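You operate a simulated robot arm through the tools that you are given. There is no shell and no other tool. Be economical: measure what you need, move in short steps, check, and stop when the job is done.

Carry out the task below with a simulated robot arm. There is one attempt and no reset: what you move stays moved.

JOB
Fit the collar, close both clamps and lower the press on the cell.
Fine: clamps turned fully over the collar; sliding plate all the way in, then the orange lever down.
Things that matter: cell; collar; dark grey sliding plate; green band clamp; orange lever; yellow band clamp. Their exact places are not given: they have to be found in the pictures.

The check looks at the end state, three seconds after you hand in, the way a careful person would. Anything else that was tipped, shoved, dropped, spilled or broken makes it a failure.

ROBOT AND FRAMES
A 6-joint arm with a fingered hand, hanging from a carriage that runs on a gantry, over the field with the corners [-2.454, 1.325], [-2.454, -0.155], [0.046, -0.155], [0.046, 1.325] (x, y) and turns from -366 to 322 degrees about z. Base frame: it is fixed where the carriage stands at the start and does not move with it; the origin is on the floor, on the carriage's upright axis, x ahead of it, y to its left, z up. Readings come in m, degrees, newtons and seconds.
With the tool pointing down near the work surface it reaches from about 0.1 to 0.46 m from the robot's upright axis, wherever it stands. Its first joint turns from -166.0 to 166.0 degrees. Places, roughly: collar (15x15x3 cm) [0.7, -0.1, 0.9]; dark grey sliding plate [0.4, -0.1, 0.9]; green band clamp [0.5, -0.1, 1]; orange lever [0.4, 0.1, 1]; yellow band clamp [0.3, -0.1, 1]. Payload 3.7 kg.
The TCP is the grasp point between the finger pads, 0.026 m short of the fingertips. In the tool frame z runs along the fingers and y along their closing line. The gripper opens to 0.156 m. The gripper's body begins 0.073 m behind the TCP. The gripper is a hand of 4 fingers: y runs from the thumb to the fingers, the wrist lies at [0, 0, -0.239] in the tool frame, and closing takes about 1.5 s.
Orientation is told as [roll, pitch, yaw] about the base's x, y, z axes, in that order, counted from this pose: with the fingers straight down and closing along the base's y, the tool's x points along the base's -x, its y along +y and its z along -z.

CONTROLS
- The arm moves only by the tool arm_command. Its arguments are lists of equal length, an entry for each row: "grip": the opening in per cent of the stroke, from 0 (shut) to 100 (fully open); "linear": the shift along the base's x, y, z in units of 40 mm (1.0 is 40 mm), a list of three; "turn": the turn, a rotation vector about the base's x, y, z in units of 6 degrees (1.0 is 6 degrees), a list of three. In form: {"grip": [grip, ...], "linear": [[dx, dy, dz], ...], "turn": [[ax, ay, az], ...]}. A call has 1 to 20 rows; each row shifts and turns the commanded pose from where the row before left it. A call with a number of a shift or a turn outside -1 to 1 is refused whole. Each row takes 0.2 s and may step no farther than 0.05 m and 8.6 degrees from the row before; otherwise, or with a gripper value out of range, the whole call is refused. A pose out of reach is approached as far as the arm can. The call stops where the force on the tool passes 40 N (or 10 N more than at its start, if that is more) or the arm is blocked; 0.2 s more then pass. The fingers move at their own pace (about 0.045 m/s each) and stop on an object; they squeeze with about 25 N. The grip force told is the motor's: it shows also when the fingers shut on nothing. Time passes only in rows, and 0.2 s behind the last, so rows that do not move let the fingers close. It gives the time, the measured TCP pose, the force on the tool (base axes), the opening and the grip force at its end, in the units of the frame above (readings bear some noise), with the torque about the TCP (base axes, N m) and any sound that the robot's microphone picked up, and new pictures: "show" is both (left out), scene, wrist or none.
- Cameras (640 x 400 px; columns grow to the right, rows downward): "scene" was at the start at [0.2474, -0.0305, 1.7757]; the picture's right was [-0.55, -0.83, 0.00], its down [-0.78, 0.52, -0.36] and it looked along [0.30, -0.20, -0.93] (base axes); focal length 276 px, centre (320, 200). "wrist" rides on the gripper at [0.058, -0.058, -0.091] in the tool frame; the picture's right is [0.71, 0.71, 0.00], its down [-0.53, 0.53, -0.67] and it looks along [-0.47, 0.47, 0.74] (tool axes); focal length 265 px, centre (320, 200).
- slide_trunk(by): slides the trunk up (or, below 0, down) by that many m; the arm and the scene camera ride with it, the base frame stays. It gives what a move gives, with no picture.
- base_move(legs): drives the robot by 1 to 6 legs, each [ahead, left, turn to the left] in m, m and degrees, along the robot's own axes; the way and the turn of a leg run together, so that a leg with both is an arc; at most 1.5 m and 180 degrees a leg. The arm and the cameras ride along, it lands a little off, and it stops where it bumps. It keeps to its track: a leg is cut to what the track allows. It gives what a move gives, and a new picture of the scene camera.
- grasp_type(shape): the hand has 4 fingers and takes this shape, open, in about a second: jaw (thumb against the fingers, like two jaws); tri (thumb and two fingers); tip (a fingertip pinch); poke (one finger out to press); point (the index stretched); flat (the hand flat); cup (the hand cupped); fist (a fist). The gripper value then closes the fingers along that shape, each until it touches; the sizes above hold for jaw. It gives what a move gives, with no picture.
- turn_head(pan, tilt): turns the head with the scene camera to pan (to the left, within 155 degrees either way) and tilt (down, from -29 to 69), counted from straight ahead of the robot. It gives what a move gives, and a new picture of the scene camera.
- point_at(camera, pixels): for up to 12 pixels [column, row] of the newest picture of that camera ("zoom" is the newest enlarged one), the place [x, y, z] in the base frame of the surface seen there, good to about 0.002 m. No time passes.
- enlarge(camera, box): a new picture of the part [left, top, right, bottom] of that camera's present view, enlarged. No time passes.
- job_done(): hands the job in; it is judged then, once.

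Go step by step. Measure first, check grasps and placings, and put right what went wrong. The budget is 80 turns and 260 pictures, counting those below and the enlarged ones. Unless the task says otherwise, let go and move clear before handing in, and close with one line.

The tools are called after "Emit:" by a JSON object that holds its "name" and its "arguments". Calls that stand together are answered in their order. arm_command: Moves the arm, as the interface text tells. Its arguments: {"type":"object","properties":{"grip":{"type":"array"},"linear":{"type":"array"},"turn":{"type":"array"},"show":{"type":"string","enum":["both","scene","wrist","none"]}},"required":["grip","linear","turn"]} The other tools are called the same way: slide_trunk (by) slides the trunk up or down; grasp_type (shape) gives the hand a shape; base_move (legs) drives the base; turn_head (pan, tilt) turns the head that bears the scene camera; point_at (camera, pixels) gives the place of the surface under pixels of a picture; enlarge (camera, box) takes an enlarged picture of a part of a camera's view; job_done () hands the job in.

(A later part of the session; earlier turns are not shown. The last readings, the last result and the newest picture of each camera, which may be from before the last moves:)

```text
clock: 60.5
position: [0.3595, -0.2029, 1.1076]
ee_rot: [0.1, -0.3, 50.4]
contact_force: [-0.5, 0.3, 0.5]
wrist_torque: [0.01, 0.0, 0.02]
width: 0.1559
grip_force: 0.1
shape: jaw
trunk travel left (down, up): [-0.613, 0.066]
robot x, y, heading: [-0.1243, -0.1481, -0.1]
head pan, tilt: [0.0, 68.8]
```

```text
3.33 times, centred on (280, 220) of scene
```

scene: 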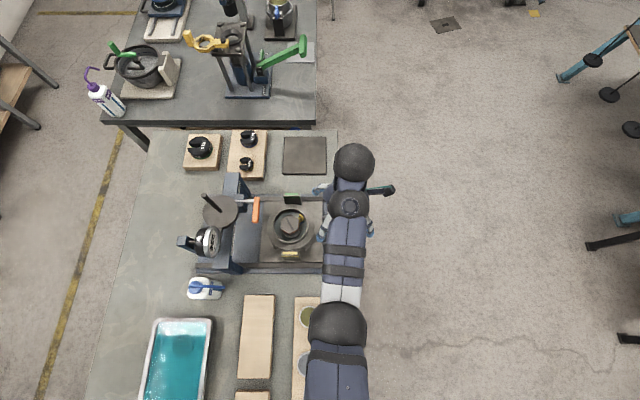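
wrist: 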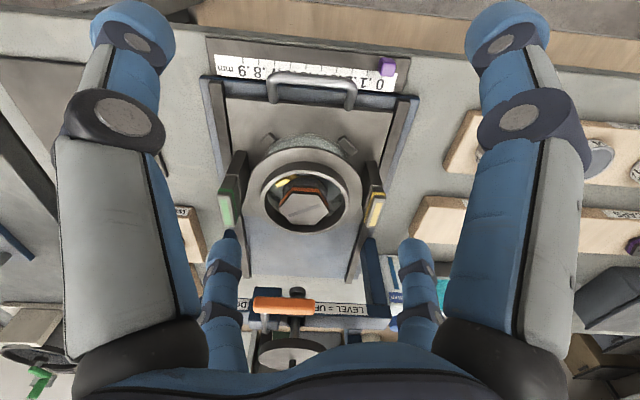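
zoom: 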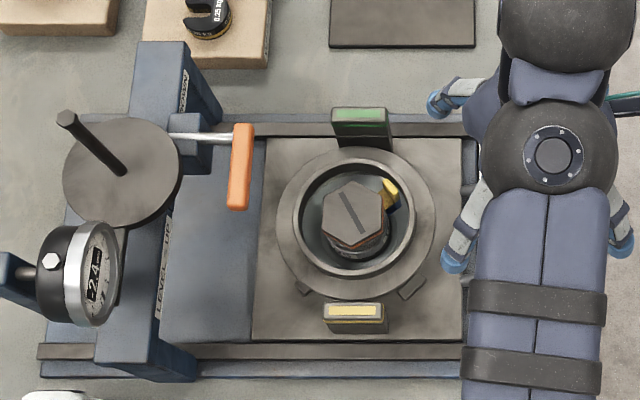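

The collar looks seated. I'll measure its level and the clamps' geometry.

Emit:
{"name": "point_at", "arguments": {"camera": "scene", "pixels": [[266, 214], [291, 248], [312, 212], [289, 209]]}}

Emit:
{"name": "enlarge", "arguments": {"camera": "wrist", "box": [210, 130, 270, 240]}}

Emit:
{"name": "point_at", "arguments": {"camera": "zoom", "pixels": [[340, 130], [345, 165], [300, 190], [310, 265], [330, 320], [350, 220], [365, 160], [270, 245], [245, 245], [370, 200]]}}

Emit:
{"name": "enlarge", "arguments": {"camera": "wrist", "box": [350, 130, 410, 240]}}

Emit:
{"name": "point_at", "arguments": {"camera": "zoom", "pixels": [[320, 120], [330, 160], [330, 200], [340, 250], [320, 300], [300, 190], [290, 240], [310, 150]]}}

```text
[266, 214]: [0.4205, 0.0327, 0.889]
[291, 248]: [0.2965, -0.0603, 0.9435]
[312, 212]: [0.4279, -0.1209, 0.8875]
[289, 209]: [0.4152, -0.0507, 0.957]
```

```text
3.64 times, centred on (240, 185) of wrist
```

zoom: 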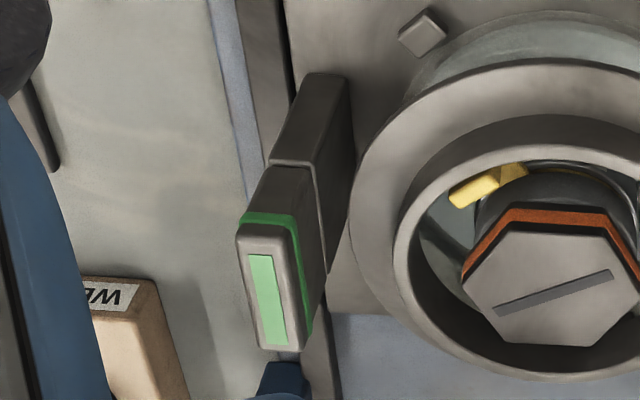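

```text
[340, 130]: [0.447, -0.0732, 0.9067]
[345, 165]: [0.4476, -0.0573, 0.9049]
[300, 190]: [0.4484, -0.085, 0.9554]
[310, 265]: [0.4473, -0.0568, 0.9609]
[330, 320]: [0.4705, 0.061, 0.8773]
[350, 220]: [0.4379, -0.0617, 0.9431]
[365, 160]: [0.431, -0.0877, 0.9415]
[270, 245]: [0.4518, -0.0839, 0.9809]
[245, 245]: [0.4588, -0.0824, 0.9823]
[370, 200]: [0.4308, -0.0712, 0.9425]
```

```text
3.64 times, centred on (380, 185) of wrist
```

zoom: 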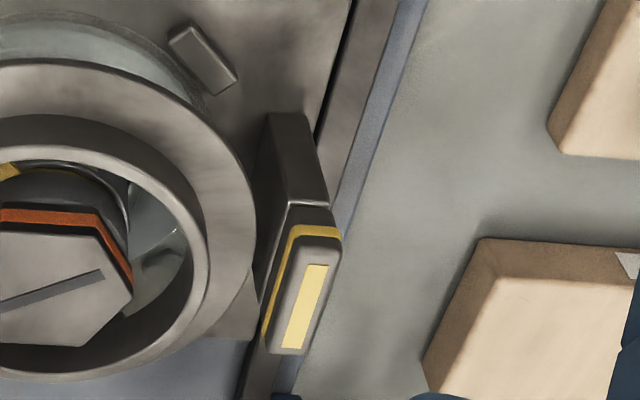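

```text
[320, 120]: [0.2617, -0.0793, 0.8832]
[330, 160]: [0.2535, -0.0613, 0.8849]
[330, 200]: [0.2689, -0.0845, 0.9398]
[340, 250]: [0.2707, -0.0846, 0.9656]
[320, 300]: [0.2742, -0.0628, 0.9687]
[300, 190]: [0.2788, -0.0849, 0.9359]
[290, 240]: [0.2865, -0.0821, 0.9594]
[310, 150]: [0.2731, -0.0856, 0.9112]
```

The clamp heads are short blocks hinged at z≈0.945 (green, outer face x≈0.465) and ≈0.938 (yellow, outer face x≈0.269), and they flip inward onto the flange. I'll drive ahead a bit and take the poke shape to see where the pressing finger is.

Emit:
{"name": "base_move", "arguments": {"legs": [[0.1, 0, 0]]}}

Emit:
{"name": "grasp_type", "arguments": {"shape": "poke"}}

Emit:
{"name": "arm_command", "arguments": {"grip": [100, 100, 100], "linear": [[0, 0, 0], [0, 0, 0], [0, 0, 0]], "turn": [[0, 0, 0], [0, 0, 0], [0, 0, 0]]}}

Emit:
{"name": "enlarge", "arguments": {"camera": "scene", "box": [290, 130, 410, 260]}}

```text
clock: 61.6
position: [0.4583, -0.2017, 1.106]
ee_rot: [0.2, -0.2, 50.5]
contact_force: [0.6, 1.0, -0.4]
wrist_torque: [-0.01, -0.01, -0.03]
width: 0.1559
grip_force: 0.1
shape: jaw
trunk travel left (down, up): [-0.613, 0.066]
robot x, y, heading: [-0.0273, -0.1471, 0.2]
head pan, tilt: [0.0, 68.8]
```

scene: 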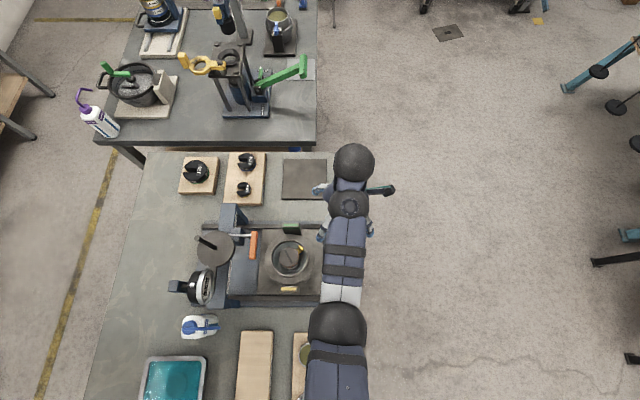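

```text
clock: 62.5
position: [0.4577, -0.2015, 1.1068]
ee_rot: [0.1, -0.2, 50.4]
contact_force: [0.1, 0.5, -0.5]
wrist_torque: [-0.01, 0.0, 0.02]
width: 0.0
grip_force: 0.1
shape: poke
trunk travel left (down, up): [-0.613, 0.066]
robot x, y, heading: [-0.0231, -0.1439, 0.3]
head pan, tilt: [0.0, 68.8]
```

```text
clock: 63.3
position: [0.4587, -0.2021, 1.1079]
ee_rot: [0.1, -0.2, 50.6]
contact_force: [-0.5, 0.7, 0.0]
wrist_torque: [-0.03, -0.01, -0.02]
width: 0.0
grip_force: 0.1
shape: poke
trunk travel left (down, up): [-0.613, 0.066]
robot x, y, heading: [-0.0274, -0.1469, 0.4]
head pan, tilt: [0.0, 68.8]
```

scene: 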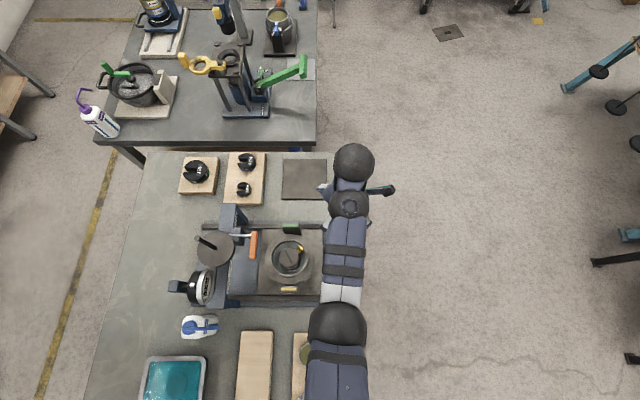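
wrist: 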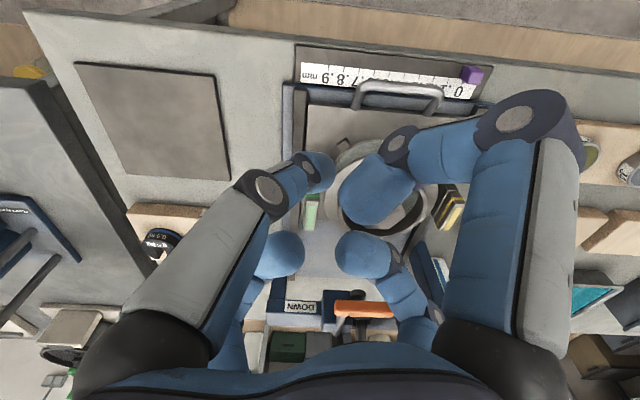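

```text
3.08 times, centred on (350, 195) of scene
```

zoom: 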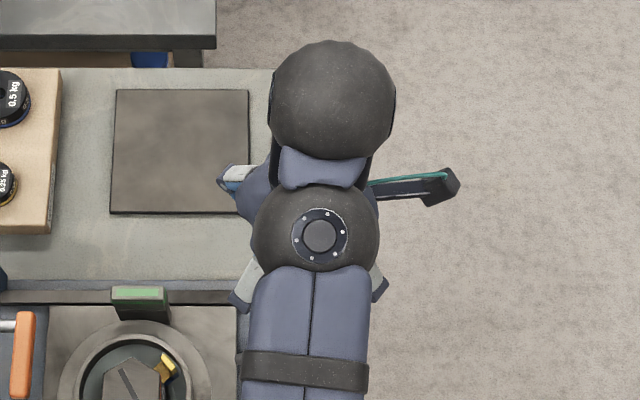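

I'll measure where the finger tips are in poke shape.

Emit:
{"name": "point_at", "arguments": {"camera": "wrist", "pixels": [[322, 172], [270, 185], [365, 205], [400, 145], [280, 255], [362, 255], [515, 115], [355, 190], [345, 210]]}}

```text
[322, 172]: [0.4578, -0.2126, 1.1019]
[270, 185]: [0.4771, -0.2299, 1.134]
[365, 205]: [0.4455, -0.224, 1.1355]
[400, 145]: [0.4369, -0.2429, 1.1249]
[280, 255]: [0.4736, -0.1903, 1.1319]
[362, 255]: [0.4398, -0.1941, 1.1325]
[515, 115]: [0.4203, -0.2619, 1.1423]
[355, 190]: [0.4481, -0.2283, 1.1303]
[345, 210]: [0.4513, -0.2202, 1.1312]
```

The poke finger's tip sits near the TCP and the others are curled about 3 cm above it. I'll position it outside the green clamp, at x≈0.50.

Emit:
{"name": "arm_command", "arguments": {"grip": [100, 100, 100], "linear": [[0.6, 0, 0], [0.45, 0, 0], [0, 0, 0]], "turn": [[0, 0, 0], [0, 0, 0], [0, 0, 0]], "show": "none"}}

Emit:
{"name": "slide_trunk", "arguments": {"by": -0.09}}

Emit:
{"name": "arm_command", "arguments": {"grip": [100, 100, 100, 100, 100, 100], "linear": [[0, 0.7, 0], [0, 0.7, 0], [0, 0.7, 0], [0, 0.7, 0], [0, 0.6, 0], [0, 0, 0]], "turn": [[0, 0, 0], [0, 0, 0], [0, 0, 0], [0, 0, 0], [0, 0, 0], [0, 0, 0]]}}

Emit:
{"name": "enlarge", "arguments": {"camera": "wrist", "box": [180, 50, 480, 290]}}

```text
clock: 64.1
position: [0.5008, -0.2022, 1.1056]
ee_rot: [0.1, -0.2, 50.5]
contact_force: [-0.1, -0.1, 0.8]
wrist_torque: [0.02, 0.0, 0.01]
width: 0.0001
grip_force: 0.1
shape: poke
trunk travel left (down, up): [-0.613, 0.066]
robot x, y, heading: [-0.0297, -0.1491, 0.4]
head pan, tilt: [0.0, 68.8]
```

```text
clock: 65.3
position: [0.5004, -0.2027, 1.0157]
ee_rot: [0.0, -0.2, 50.5]
contact_force: [0.8, 0.1, 0.0]
wrist_torque: [0.03, -0.02, 0.02]
width: 0.0001
grip_force: 0.0
shape: poke
trunk travel left (down, up): [-0.523, 0.156]
robot x, y, heading: [-0.0267, -0.1443, 0.1]
head pan, tilt: [0.0, 68.8]
```

```text
clock: 66.7
position: [0.499, -0.0653, 1.0169]
ee_rot: [0.0, -0.2, 50.5]
contact_force: [-0.6, 0.3, 0.3]
wrist_torque: [-0.01, 0.01, 0.0]
width: 0.0
grip_force: 0.1
shape: poke
trunk travel left (down, up): [-0.523, 0.156]
robot x, y, heading: [-0.0231, -0.1469, 0.3]
head pan, tilt: [0.0, 68.8]
```

scene: 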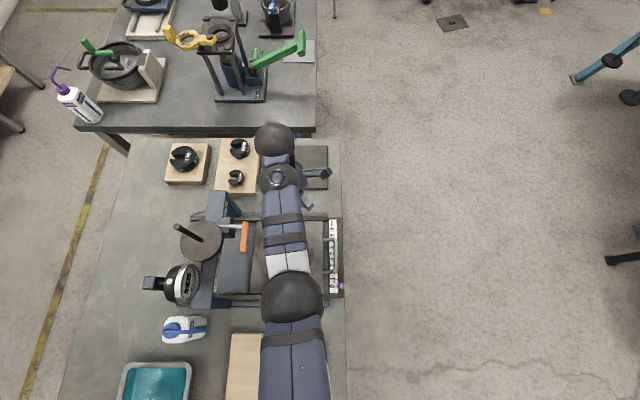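
wrist: 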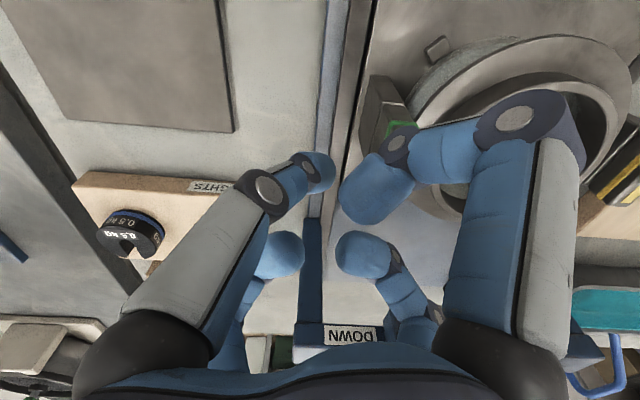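

```text
1.67 times, centred on (330, 170) of wrist
```

zoom: 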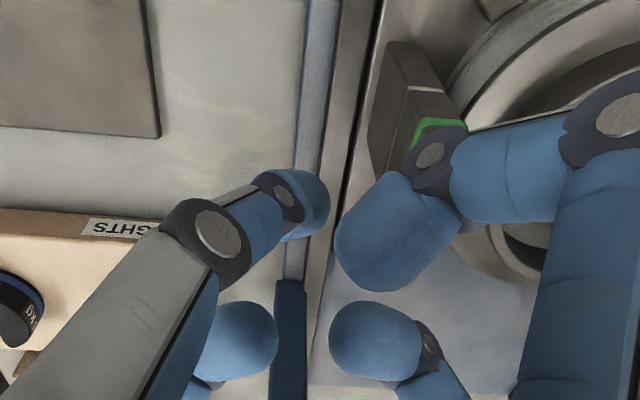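

The curled digits would get in the way of the clamp. A closed jaw (all tips together) makes a better pusher, so I'll rise, switch shape and close.

Emit:
{"name": "arm_command", "arguments": {"grip": [100, 100], "linear": [[0, 0, 0.6], [0, 0, 0.4]], "turn": [[0, 0, 0], [0, 0, 0]], "show": "none"}}

Emit:
{"name": "grasp_type", "arguments": {"shape": "jaw"}}

Emit:
{"name": "arm_command", "arguments": {"grip": [0, 0, 0, 0, 0, 0, 0, 0, 0, 0], "linear": [[0, 0, 0], [0, 0, 0], [0, 0, 0], [0, 0, 0], [0, 0, 0], [0, 0, 0], [0, 0, 0], [0, 0, 0], [0, 0, 0], [0, 0, 0]], "turn": [[0, 0, 0], [0, 0, 0], [0, 0, 0], [0, 0, 0], [0, 0, 0], [0, 0, 0], [0, 0, 0], [0, 0, 0], [0, 0, 0], [0, 0, 0]], "show": "wrist"}}

Emit:
{"name": "enlarge", "arguments": {"camera": "wrist", "box": [180, 50, 480, 290]}}

Emit:
{"name": "point_at", "arguments": {"camera": "wrist", "pixels": [[320, 165], [300, 190], [345, 190], [320, 210], [300, 165], [340, 165]]}}

```text
clock: 67.3
position: [0.499, -0.0661, 1.0555]
ee_rot: [0.1, 0.0, 50.5]
contact_force: [0.1, 0.2, -0.4]
wrist_torque: [0.0, 0.04, -0.01]
width: 0.0
grip_force: 0.2
shape: poke
trunk travel left (down, up): [-0.523, 0.156]
robot x, y, heading: [-0.0265, -0.1451, 0.4]
head pan, tilt: [0.0, 68.8]
```

```text
clock: 68.2
position: [0.4998, -0.0655, 1.0545]
ee_rot: [0.1, -0.1, 50.5]
contact_force: [0.1, -0.2, 0.5]
wrist_torque: [0.02, 0.01, -0.02]
width: 0.1559
grip_force: 0.0
shape: jaw
trunk travel left (down, up): [-0.523, 0.156]
robot x, y, heading: [-0.0259, -0.1494, 0.2]
head pan, tilt: [0.0, 68.8]
```

```text
clock: 70.4
position: [0.5011, -0.0657, 1.0569]
ee_rot: [0.1, -0.1, 50.5]
contact_force: [-0.5, -0.1, -0.2]
wrist_torque: [0.03, 0.03, -0.01]
width: 0.0
grip_force: 22.2
shape: jaw
trunk travel left (down, up): [-0.523, 0.156]
robot x, y, heading: [-0.0264, -0.1464, -0.0]
head pan, tilt: [0.0, 68.8]
```

wrist: 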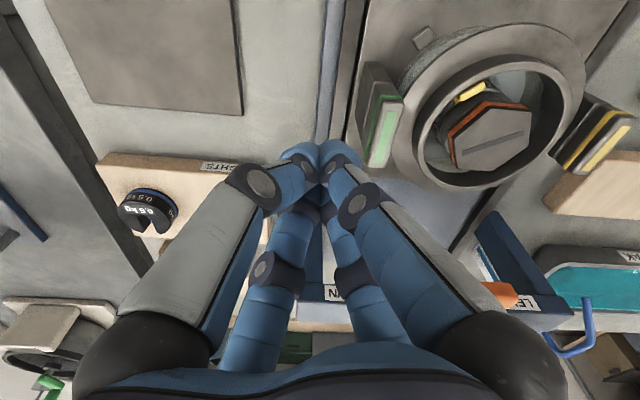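

```text
1.67 times, centred on (330, 170) of wrist
```

zoom: 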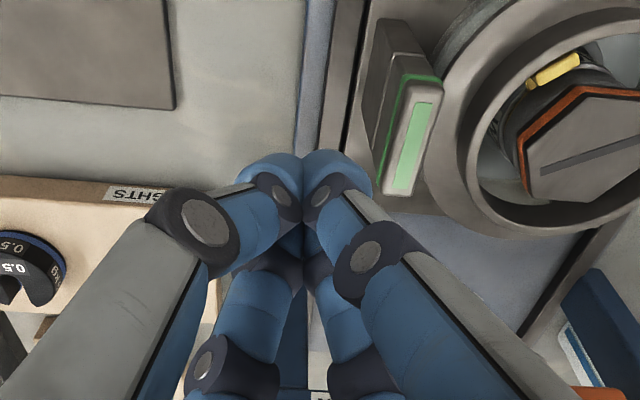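

```text
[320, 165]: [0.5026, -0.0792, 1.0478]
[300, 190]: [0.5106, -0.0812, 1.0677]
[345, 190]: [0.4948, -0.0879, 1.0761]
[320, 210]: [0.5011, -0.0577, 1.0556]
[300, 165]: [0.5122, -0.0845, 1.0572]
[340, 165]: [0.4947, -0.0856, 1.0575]
```

That makes a compact pusher with a clear view. I'll descend outside the green head and push it toward -x.

Emit:
{"name": "arm_command", "arguments": {"grip": [0, 0, 0, 0, 0, 0, 0, 0, 0, 0], "linear": [[0, 0, -0.6], [0, 0, -0.6], [0, 0, -0.6], [0, 0.05, 0], [-0.2, 0, 0], [-0.2, 0, 0], [-0.2, 0, 0], [-0.2, 0, 0], [-0.2, 0, 0], [0, 0, 0]], "turn": [[0, 0, 0], [0, 0, 0], [0, 0, 0], [0, 0, 0], [0, 0, 0], [0, 0, 0], [0, 0, 0], [0, 0, 0], [0, 0, 0], [0, 0, 0]], "show": "wrist"}}

Emit:
{"name": "enlarge", "arguments": {"camera": "wrist", "box": [220, 50, 480, 250]}}

```text
clock: 72.6
position: [0.4715, -0.0646, 0.9888]
ee_rot: [-0.7, -0.9, 50.5]
contact_force: [31.7, -4.5, 8.5]
wrist_torque: [0.02, -0.17, -0.21]
width: 0.0
grip_force: 25.0
shape: jaw
trunk travel left (down, up): [-0.523, 0.156]
robot x, y, heading: [-0.0282, -0.1449, -0.1]
head pan, tilt: [0.0, 68.8]
```

wrist: 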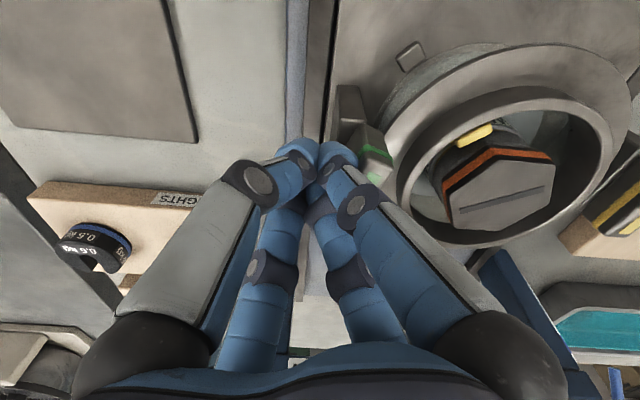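

```text
2.00 times, centred on (350, 150) of wrist
```

zoom: 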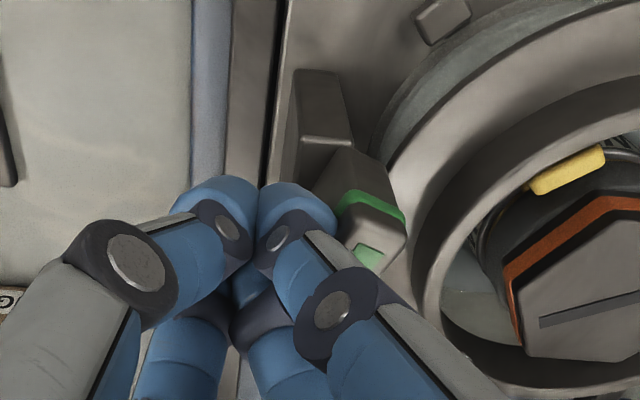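

The green head has turned about 45° inward. I'll rise, move over it, and press it down.

Emit:
{"name": "arm_command", "arguments": {"grip": [0, 0, 0, 0, 0, 0, 0, 0], "linear": [[0.2, 0, 0.2], [0, 0, 0.5], [-0.3, 0, 0.3], [-0.4, 0, 0], [-0.4, 0, 0], [0, 0, -0.2], [0, 0, -0.1], [0, 0, 0]], "turn": [[0, 0, 0], [0, 0, 0], [0, 0, 0], [0, 0, 0], [0, 0, 0], [0, 0, 0], [0, 0, 0], [0, 0, 0]], "show": "wrist"}}

Emit:
{"name": "enlarge", "arguments": {"camera": "wrist", "box": [220, 50, 480, 250]}}

```text
clock: 74.4
position: [0.4224, -0.0641, 1.0111]
ee_rot: [0.1, -0.1, 50.5]
contact_force: [0.4, 0.6, -0.5]
wrist_torque: [-0.02, -0.02, -0.05]
width: 0.0
grip_force: 24.9
shape: jaw
trunk travel left (down, up): [-0.523, 0.156]
robot x, y, heading: [-0.0259, -0.1434, -0.1]
head pan, tilt: [0.0, 68.8]
```

wrist: 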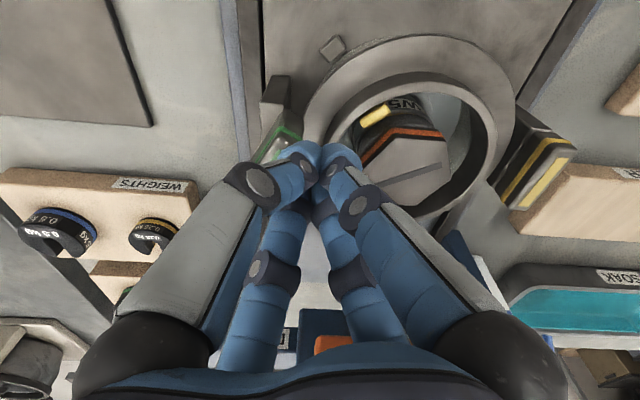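

```text
2.00 times, centred on (350, 150) of wrist
```

zoom: 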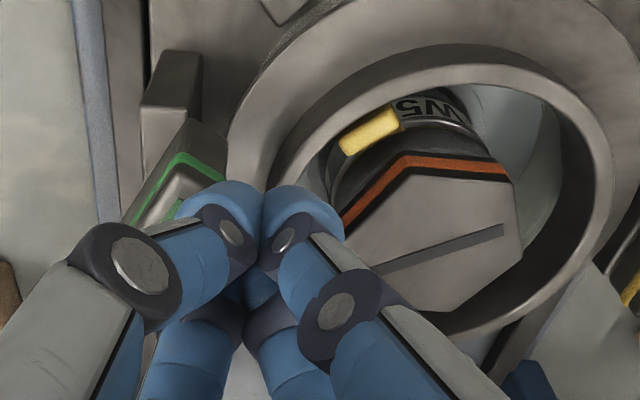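

I'll measure the half-turned head, then press down on it at x≈0.438.

Emit:
{"name": "point_at", "arguments": {"camera": "zoom", "pixels": [[170, 80], [165, 150], [195, 160], [210, 165], [165, 200], [200, 185], [190, 130], [140, 210]]}}

Emit:
{"name": "arm_command", "arguments": {"grip": [0, 0, 0, 0, 0, 0, 0], "linear": [[0.3, 0, 0], [0.1, 0.05, 0], [0, 0, -0.2], [0, 0, -0.2], [0, 0, -0.2], [0, 0, -0.1], [0, 0, 0]], "turn": [[0, 0, 0], [0, 0, 0], [0, 0, 0], [0, 0, 0], [0, 0, 0], [0, 0, 0], [0, 0, 0]], "show": "wrist"}}

Emit:
{"name": "enlarge", "arguments": {"camera": "wrist", "box": [220, 50, 480, 250]}}

```text
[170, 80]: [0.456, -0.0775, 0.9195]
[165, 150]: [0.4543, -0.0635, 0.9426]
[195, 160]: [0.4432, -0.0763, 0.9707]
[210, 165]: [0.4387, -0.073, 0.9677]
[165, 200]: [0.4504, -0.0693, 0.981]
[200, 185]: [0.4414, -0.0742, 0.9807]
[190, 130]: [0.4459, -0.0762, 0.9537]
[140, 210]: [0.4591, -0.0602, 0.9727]
```

```text
clock: 75.7
position: [0.4329, -0.0602, 0.988]
ee_rot: [0.6, 0.4, 50.5]
contact_force: [-20.3, 0.2, 18.7]
wrist_torque: [0.06, -0.1, 0.02]
width: 0.0001
grip_force: 25.1
shape: jaw
trunk travel left (down, up): [-0.523, 0.156]
robot x, y, heading: [-0.0232, -0.1509, -0.0]
head pan, tilt: [0.0, 68.8]
stopped in row 6: the force on the tool passed its limit at 47 N (the readings are from after the stop); the commanded pose is now the measured one
```

wrist: 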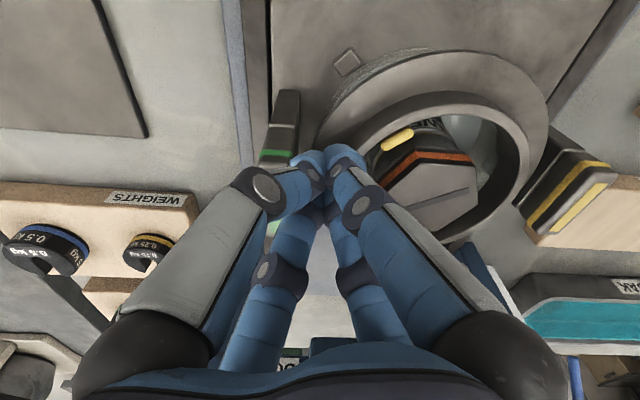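

```text
2.00 times, centred on (350, 150) of wrist
```

zoom: 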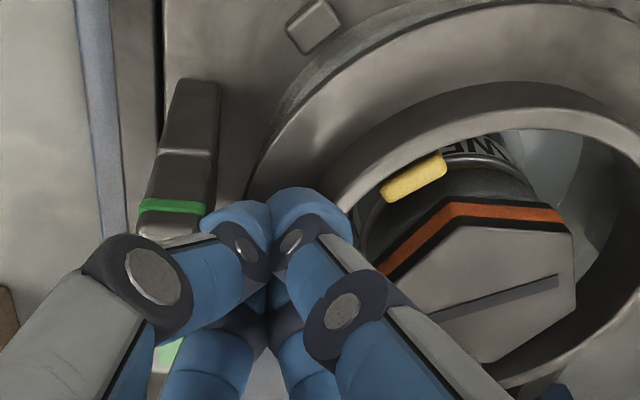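

I pressed on its inner side and the head went back upright. I'll lift, go back outside it, and push farther, higher up on the head.

Emit:
{"name": "arm_command", "arguments": {"grip": [0, 0, 0, 0, 0, 0, 0, 0, 0, 0, 0, 0, 0, 0, 0, 0], "linear": [[-0.1, 0, 0.2], [0, 0, 0.6], [0, 0, 0.5], [0.7, 0, 0], [0.7, 0, 0], [0.4, 0, -0.2], [0, 0, -0.5], [0, 0, -0.5], [-0.2, 0, 0], [-0.2, 0, 0], [-0.2, 0, 0], [-0.2, 0, 0], [-0.2, 0, 0], [-0.2, 0, 0], [-0.2, 0, 0], [-0.1, 0, 0]], "turn": [[0, 0, 0], [0, 0, 0], [0, 0, 0], [0, 0, 0], [0, 0, 0], [0, 0, 0], [0, 0, 0], [0, 0, 0], [0, 0, 0], [0, 0, 0], [0, 0, 0], [0, 0, 0], [0, 0, 0], [0, 0, 0], [0, 0, 0], [0, 0, 0]], "show": "wrist"}}

Emit:
{"name": "enlarge", "arguments": {"camera": "wrist", "box": [220, 50, 480, 250]}}

```text
clock: 79.1
position: [0.4497, -0.0603, 0.9877]
ee_rot: [0.3, 0.2, 50.4]
contact_force: [0.7, -0.5, 1.0]
wrist_torque: [0.0, 0.02, -0.01]
width: 0.0
grip_force: 24.8
shape: jaw
out of reach, approached as far as the arm can: row 3
trunk travel left (down, up): [-0.523, 0.156]
robot x, y, heading: [-0.0272, -0.1508, 0.2]
head pan, tilt: [0.0, 68.8]
```

wrist: 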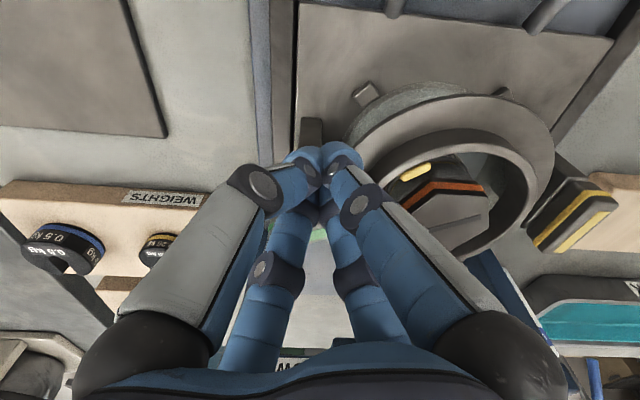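

```text
2.00 times, centred on (350, 150) of wrist
```

zoom: 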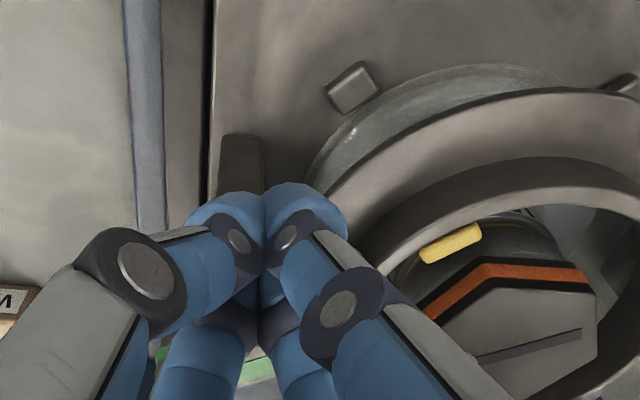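

I need to see the head unobstructed, so I'll raise the hand.

Emit:
{"name": "arm_command", "arguments": {"grip": [0, 0, 0, 0], "linear": [[0, 0, 0.6], [0, 0, 0.6], [0, -0.5, 0.3], [0, -0.5, 0]], "turn": [[0, 0, 0], [0, 0, 0], [0, 0, 0], [0, 0, 0]], "show": "wrist"}}

Emit:
{"name": "enlarge", "arguments": {"camera": "wrist", "box": [220, 50, 480, 280]}}

```text
clock: 80.1
position: [0.4541, -0.0985, 1.0436]
ee_rot: [0.2, 0.1, 50.5]
contact_force: [0.0, 0.9, 0.1]
wrist_torque: [0.0, -0.01, -0.02]
width: 0.0
grip_force: 25.2
shape: jaw
out of reach, approached as far as the arm can: row 3
trunk travel left (down, up): [-0.523, 0.156]
robot x, y, heading: [-0.0309, -0.1436, -0.0]
head pan, tilt: [0.0, 68.8]
```

wrist: 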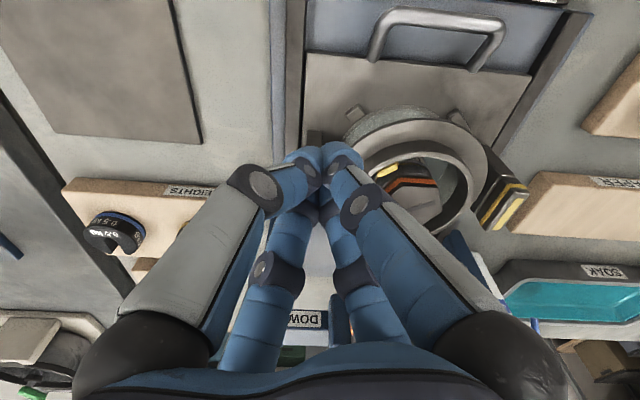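

```text
1.74 times, centred on (350, 165) of wrist
```

zoom: 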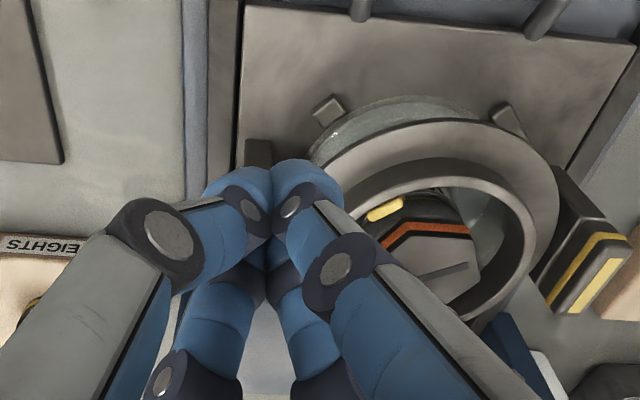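

The hand still hides the clamp. I'll raise the trunk and shift the hand to +x.

Emit:
{"name": "slide_trunk", "arguments": {"by": 0.06}}

Emit:
{"name": "arm_command", "arguments": {"grip": [0, 0, 0, 0], "linear": [[0.7, 0, 0], [0.7, 0, 0], [0, 0, 0], [0, 0, 0]], "turn": [[0, 0, 0], [0, 0, 0], [0, 0, 0], [0, 0, 0]]}}

Emit:
{"name": "enlarge", "arguments": {"camera": "wrist", "box": [320, 50, 580, 250]}}

```text
clock: 81.1
position: [0.4542, -0.0983, 1.1046]
ee_rot: [0.2, 0.0, 50.5]
contact_force: [0.1, -0.1, 0.0]
wrist_torque: [0.03, 0.03, -0.02]
width: 0.0001
grip_force: 25.3
shape: jaw
trunk travel left (down, up): [-0.583, 0.096]
robot x, y, heading: [-0.0275, -0.1438, 0.4]
head pan, tilt: [0.0, 68.8]
```

```text
clock: 82.1
position: [0.5126, -0.0978, 1.1031]
ee_rot: [0.1, 0.1, 50.5]
contact_force: [0.8, 0.3, 0.3]
wrist_torque: [0.02, 0.02, 0.01]
width: 0.0
grip_force: 24.8
shape: jaw
trunk travel left (down, up): [-0.583, 0.096]
robot x, y, heading: [-0.0265, -0.1445, 0.1]
head pan, tilt: [0.0, 68.8]
```

scene: 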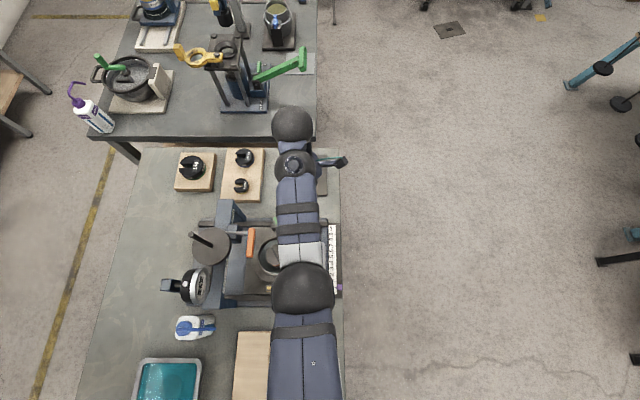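
wrist: 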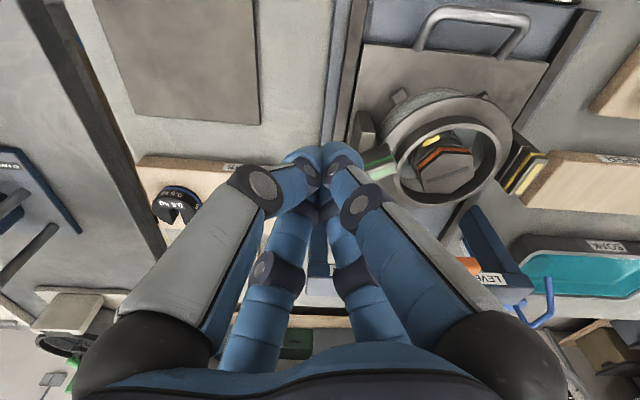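

```text
2.00 times, centred on (450, 150) of wrist
```

zoom: 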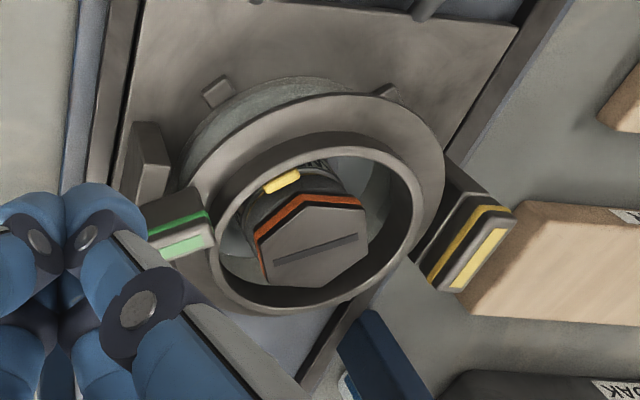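

The green head now appears turned down onto the flange. I'll measure it to confirm.

Emit:
{"name": "point_at", "arguments": {"camera": "zoom", "pixels": [[165, 215], [200, 205], [205, 218], [185, 245], [208, 240], [150, 240], [150, 160], [225, 205], [150, 225], [185, 200]]}}

Emit:
{"name": "enlarge", "arguments": {"camera": "wrist", "box": [350, 110, 440, 200]}}

```text
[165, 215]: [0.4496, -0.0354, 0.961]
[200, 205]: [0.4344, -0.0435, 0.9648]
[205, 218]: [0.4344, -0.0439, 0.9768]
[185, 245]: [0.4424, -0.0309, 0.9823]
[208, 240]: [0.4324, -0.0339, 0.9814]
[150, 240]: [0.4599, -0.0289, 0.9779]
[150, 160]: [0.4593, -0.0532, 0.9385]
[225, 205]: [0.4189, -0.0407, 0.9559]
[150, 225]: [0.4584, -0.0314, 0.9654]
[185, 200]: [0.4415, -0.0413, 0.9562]
```

```text
4.44 times, centred on (395, 155) of wrist
```

zoom: 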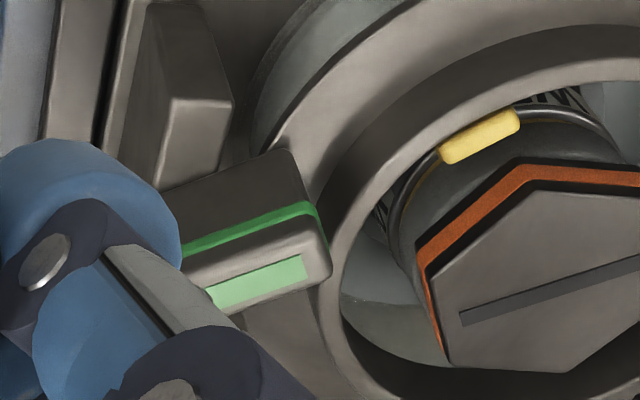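

The head swivels about a vertical pin rather than flipping. I'll back off to -y to see its full shape.

Emit:
{"name": "arm_command", "arguments": {"grip": [0, 0, 0, 0, 0, 0], "linear": [[-0.6, -0.6, 0], [-0.6, -0.6, 0], [-0.6, -0.6, 0], [-0.6, -0.6, 0], [-0.2, -0.3, 0], [0, 0, 0]], "turn": [[0, 0, 0], [0, 0, 0], [0, 0, 0], [0, 0, 0], [0, 0, 0], [0, 0, 0]]}}

Emit:
{"name": "enlarge", "arguments": {"camera": "wrist", "box": [200, 80, 420, 250]}}

Emit:
{"name": "enlarge", "arguments": {"camera": "scene", "box": [230, 200, 330, 300]}}

```text
clock: 83.5
position: [0.423, -0.2087, 1.0815]
ee_rot: [0.2, -0.1, 50.5]
contact_force: [0.0, 0.5, -0.7]
wrist_torque: [-0.01, 0.0, 0.04]
width: 0.0
grip_force: 25.2
shape: jaw
out of reach, approached as far as the arm can: row 3, 4, 5
trunk travel left (down, up): [-0.583, 0.096]
robot x, y, heading: [-0.0264, -0.1451, 0.0]
head pan, tilt: [0.0, 68.8]
```

scene: 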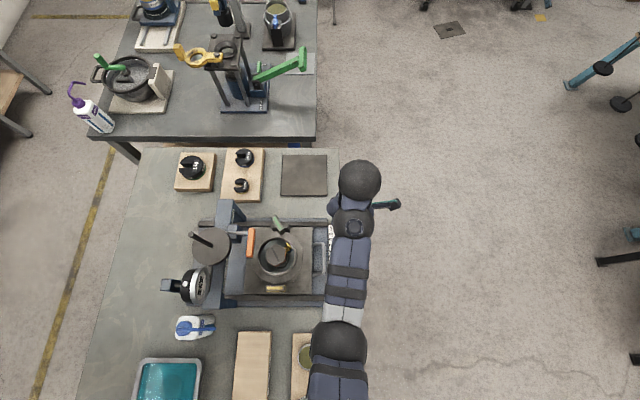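
wrist: 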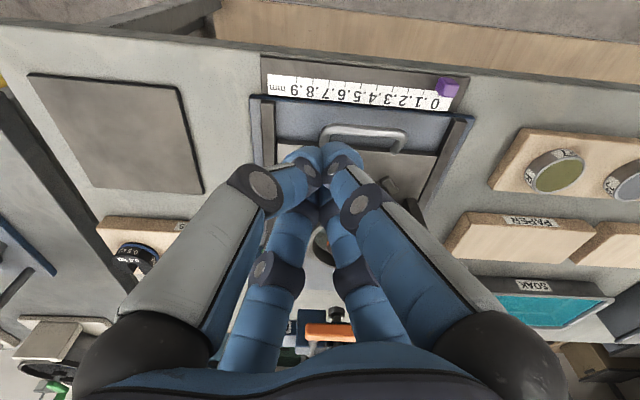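

```text
2.35 times, centred on (310, 165) of wrist
```

zoom: 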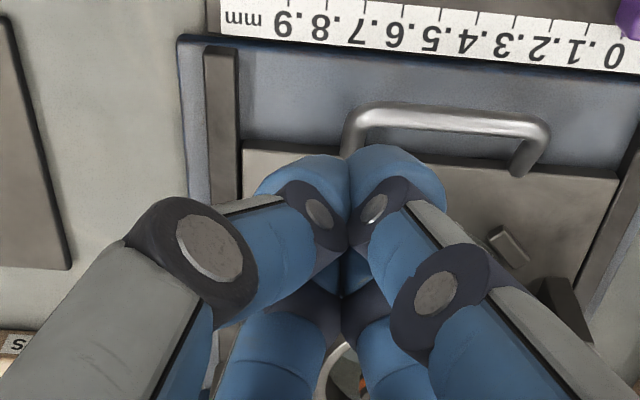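

```text
4.00 times, centred on (280, 250) of scene
```

zoom: 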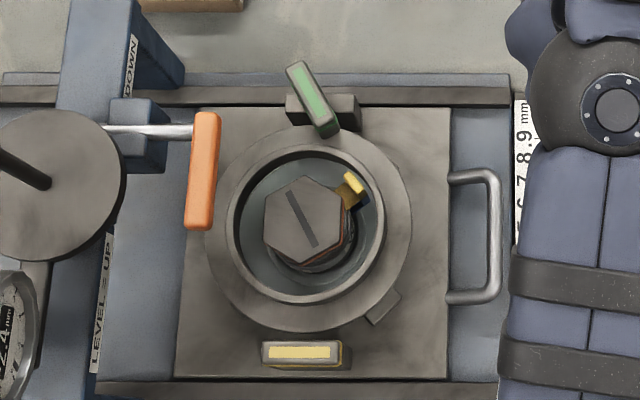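

Now it's clear: the green head is a bar swivelling on its post, turned about 60° so far. The plate has also slid a few cm inward. I'll measure both bars' exact positions.

Emit:
{"name": "point_at", "arguments": {"camera": "zoom", "pixels": [[295, 66], [331, 132], [312, 98], [265, 352], [340, 352], [303, 352], [303, 215], [300, 148], [205, 120], [193, 225], [495, 235], [380, 300]]}}

Emit:
{"name": "enlarge", "arguments": {"camera": "scene", "box": [265, 210, 300, 240]}}

```text
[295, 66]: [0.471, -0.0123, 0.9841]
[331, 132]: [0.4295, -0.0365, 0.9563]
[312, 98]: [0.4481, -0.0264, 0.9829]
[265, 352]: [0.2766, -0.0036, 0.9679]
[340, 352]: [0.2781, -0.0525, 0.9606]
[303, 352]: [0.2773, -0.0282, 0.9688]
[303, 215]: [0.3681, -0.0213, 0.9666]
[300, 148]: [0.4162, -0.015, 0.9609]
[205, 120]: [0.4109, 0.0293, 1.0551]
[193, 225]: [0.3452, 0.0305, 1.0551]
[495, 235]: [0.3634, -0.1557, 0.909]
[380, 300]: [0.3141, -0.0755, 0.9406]
```

```text
13.33 times, centred on (282, 225) of scene
```

zoom: 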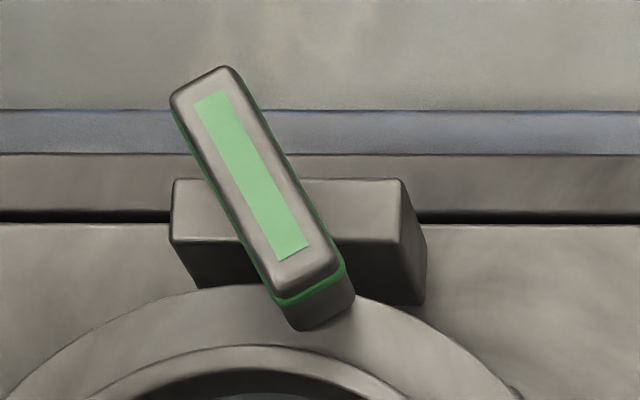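

The green bar pivots at about (0.452,-0.025) and needs about 33° more, clockwise from above. I'll push its outer end (0.471,-0.012) toward -y with the closed fingertips, which also nudges the plate back out.

Emit:
{"name": "slide_trunk", "arguments": {"by": -0.04}}

Emit:
{"name": "arm_command", "arguments": {"grip": [0, 0, 0, 0, 0, 0, 0, 0, 0, 0, 0, 0], "linear": [[0.98, 0, 0], [0.98, 0, 0], [0.9, 0, 0], [0, 0.96, 0], [0, 0.96, 0], [0, 0.96, 0], [0, 0.96, 0], [0, 0.96, 0], [0, 0.96, 0], [-0.7, 0, 0], [-0.7, 0, 0], [0, 0, 0]], "turn": [[0, 0, 0], [0, 0, 0], [0, 0, 0], [0, 0, 0], [0, 0, 0], [0, 0, 0], [0, 0, 0], [0, 0, 0], [0, 0, 0], [0, 0, 0], [0, 0, 0], [0, 0, 0]]}}

```text
clock: 84.3
position: [0.4229, -0.21, 1.04]
ee_rot: [0.3, 0.0, 50.5]
contact_force: [0.4, 0.1, 0.4]
wrist_torque: [0.01, 0.01, -0.01]
width: 0.0001
grip_force: 25.0
shape: jaw
trunk travel left (down, up): [-0.543, 0.136]
robot x, y, heading: [-0.026, -0.1436, 0.2]
head pan, tilt: [0.0, 68.8]
```

```text
clock: 86.9
position: [0.4671, 0.013, 1.0475]
ee_rot: [0.2, 0.1, 50.6]
contact_force: [-0.1, -0.6, 0.1]
wrist_torque: [0.01, -0.01, -0.03]
width: 0.0
grip_force: 25.1
shape: jaw
out of reach, approached as far as the arm can: row 9
trunk travel left (down, up): [-0.543, 0.136]
robot x, y, heading: [-0.0273, -0.1482, 0.3]
head pan, tilt: [0.0, 68.8]
```

scene: 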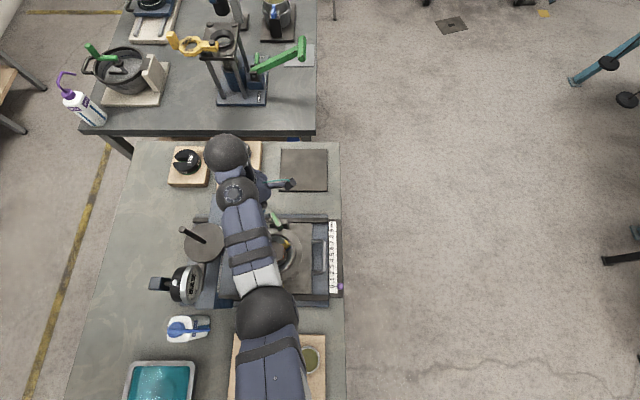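
wrist: 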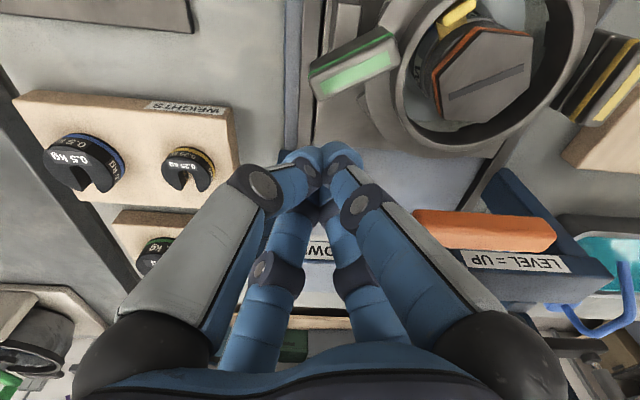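

Emit:
{"name": "point_at", "arguments": {"camera": "wrist", "pixels": [[400, 245], [375, 215], [355, 300], [425, 290], [420, 225], [375, 330], [325, 75], [390, 60]]}}

```text
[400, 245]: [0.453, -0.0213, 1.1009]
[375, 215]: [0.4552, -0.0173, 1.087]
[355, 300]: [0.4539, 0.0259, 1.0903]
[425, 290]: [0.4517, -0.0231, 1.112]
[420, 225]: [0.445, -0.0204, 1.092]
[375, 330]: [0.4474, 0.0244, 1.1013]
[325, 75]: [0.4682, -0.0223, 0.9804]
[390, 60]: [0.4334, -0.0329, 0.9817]
```

Clear of the lever. I'll descend beside the bar's outer end and push toward -y.

Emit:
{"name": "arm_command", "arguments": {"grip": [0, 0, 0, 0, 0, 0, 0, 0, 0, 0, 0, 0], "linear": [[0.2, 0.25, 0], [0, 0, -0.5], [0, 0, -0.5], [0, 0, -0.5], [0, -0.2, 0], [0, -0.2, 0], [0, -0.2, 0], [0, -0.2, 0], [0, -0.2, 0], [0, -0.2, 0], [0, -0.2, 0], [0, 0, 0]], "turn": [[0, 0, 0], [0, 0, 0], [0, 0, 0], [0, 0, 0], [0, 0, 0], [0, 0, 0], [0, 0, 0], [0, 0, 0], [0, 0, 0], [0, 0, 0], [0, 0, 0], [0, 0, 0]]}}

Emit:
{"name": "enlarge", "arguments": {"camera": "wrist", "box": [280, 20, 540, 220]}}

```text
clock: 89.5
position: [0.4777, -0.031, 0.984]
ee_rot: [0.2, -0.2, 50.6]
contact_force: [2.3, 11.0, 0.1]
wrist_torque: [0.05, 0.01, -0.1]
width: 0.0002
grip_force: 25.7
shape: jaw
trunk travel left (down, up): [-0.543, 0.136]
robot x, y, heading: [-0.0248, -0.1423, 0.1]
head pan, tilt: [0.0, 68.8]
```

scene: 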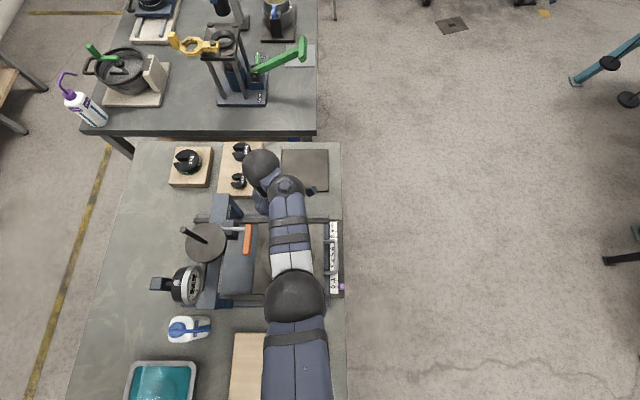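
wrist: 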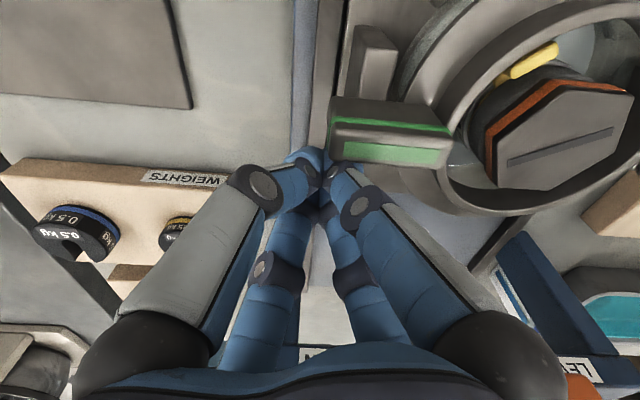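

```text
2.00 times, centred on (410, 120) of wrist
```

zoom: 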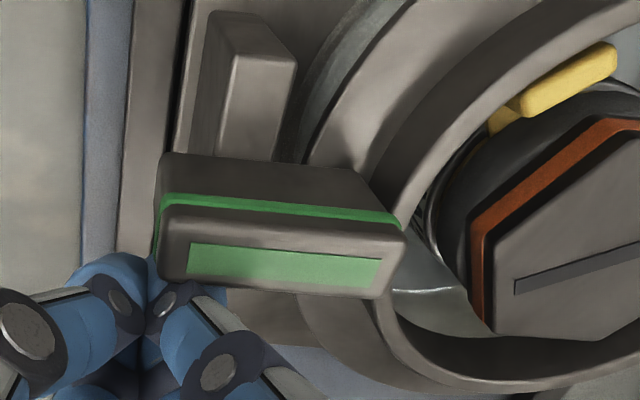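

The bar is now nearly perpendicular over the flange, and the force reads 11 N. I'll measure its two ends for the remaining angle.

Emit:
{"name": "point_at", "arguments": {"camera": "zoom", "pixels": [[180, 185], [340, 190], [195, 262], [375, 275], [175, 215], [395, 240], [285, 262], [190, 245], [380, 262]]}}

```text
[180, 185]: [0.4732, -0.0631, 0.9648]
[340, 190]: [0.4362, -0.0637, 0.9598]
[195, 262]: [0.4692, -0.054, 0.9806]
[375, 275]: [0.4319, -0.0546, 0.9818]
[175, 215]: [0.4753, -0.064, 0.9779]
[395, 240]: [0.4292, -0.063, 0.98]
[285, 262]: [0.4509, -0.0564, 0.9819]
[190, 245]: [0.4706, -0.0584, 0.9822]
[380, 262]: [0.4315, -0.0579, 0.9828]
```

The bar is aligned along x within about 1°, reaching over the flange to x≈0.43, so green is closed. I'll back off, rise, and drive back to work on the yellow clamp.

Emit:
{"name": "arm_command", "arguments": {"grip": [0, 0, 0], "linear": [[0, 0.2, 0], [0.1, 0.2, 0], [0, 0, 0]], "turn": [[0, 0, 0], [0, 0, 0], [0, 0, 0]], "show": "none"}}

Emit:
{"name": "slide_trunk", "arguments": {"by": 0.09}}

Emit:
{"name": "arm_command", "arguments": {"grip": [0, 0, 0, 0, 0], "linear": [[0, -0.9, 0], [0, -0.9, 0], [0, -0.9, 0], [0, -0.4, 0], [0, 0, 0]], "turn": [[0, 0, 0], [0, 0, 0], [0, 0, 0], [0, 0, 0], [0, 0, 0]], "show": "none"}}

Emit:
{"name": "base_move", "arguments": {"legs": [[-0.22, 0, 0]]}}

Emit:
{"name": "enlarge", "arguments": {"camera": "scene", "box": [200, 110, 350, 230]}}

```text
clock: 90.3
position: [0.4814, -0.0191, 0.985]
ee_rot: [0.2, 0.1, 50.5]
contact_force: [0.1, 0.4, -0.7]
wrist_torque: [0.01, 0.01, -0.04]
width: 0.0
grip_force: 25.1
shape: jaw
trunk travel left (down, up): [-0.543, 0.136]
robot x, y, heading: [-0.0273, -0.1465, 0.2]
head pan, tilt: [0.0, 68.8]
```

```text
clock: 91.5
position: [0.4818, -0.0181, 1.0748]
ee_rot: [0.3, 0.0, 50.5]
contact_force: [0.1, -0.7, -0.1]
wrist_torque: [0.03, -0.01, 0.02]
width: 0.0003
grip_force: 25.5
shape: jaw
trunk travel left (down, up): [-0.633, 0.046]
robot x, y, heading: [-0.0224, -0.15, 0.2]
head pan, tilt: [0.0, 68.8]
```

```text
clock: 92.8
position: [0.4793, -0.1406, 1.0747]
ee_rot: [0.2, -0.1, 50.5]
contact_force: [-1.0, 0.2, 0.0]
wrist_torque: [-0.02, 0.01, 0.01]
width: 0.0001
grip_force: 24.7
shape: jaw
trunk travel left (down, up): [-0.633, 0.046]
robot x, y, heading: [-0.0292, -0.1433, 0.3]
head pan, tilt: [0.0, 68.8]
```

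```text
clock: 94.4
position: [0.2659, -0.1414, 1.0748]
ee_rot: [0.2, 0.0, 50.4]
contact_force: [0.2, -0.5, 0.5]
wrist_torque: [-0.04, 0.02, -0.02]
width: 0.0002
grip_force: 25.3
shape: jaw
trunk travel left (down, up): [-0.633, 0.046]
robot x, y, heading: [-0.2408, -0.1459, 0.2]
head pan, tilt: [0.0, 68.8]
```

scene: 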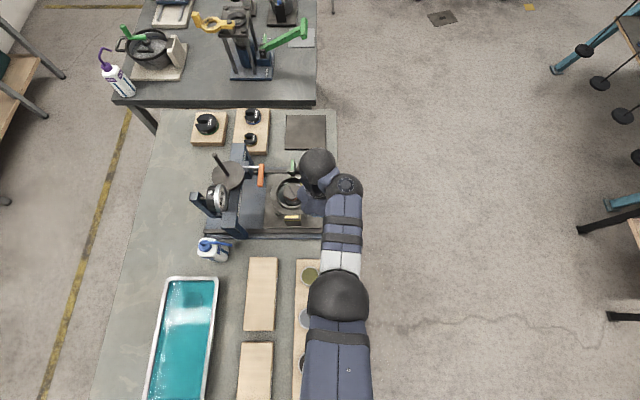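

```text
3.33 times, centred on (275, 170) of scene
```

zoom: 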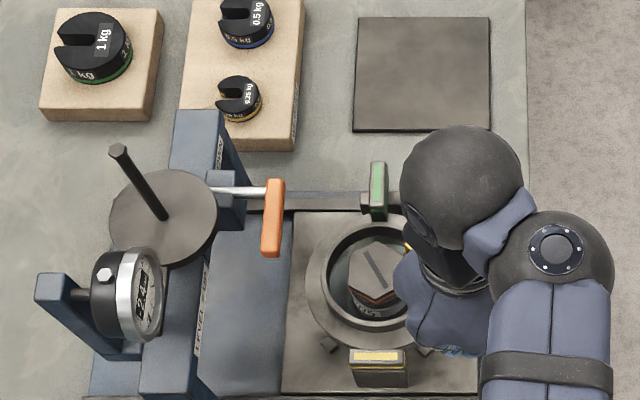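

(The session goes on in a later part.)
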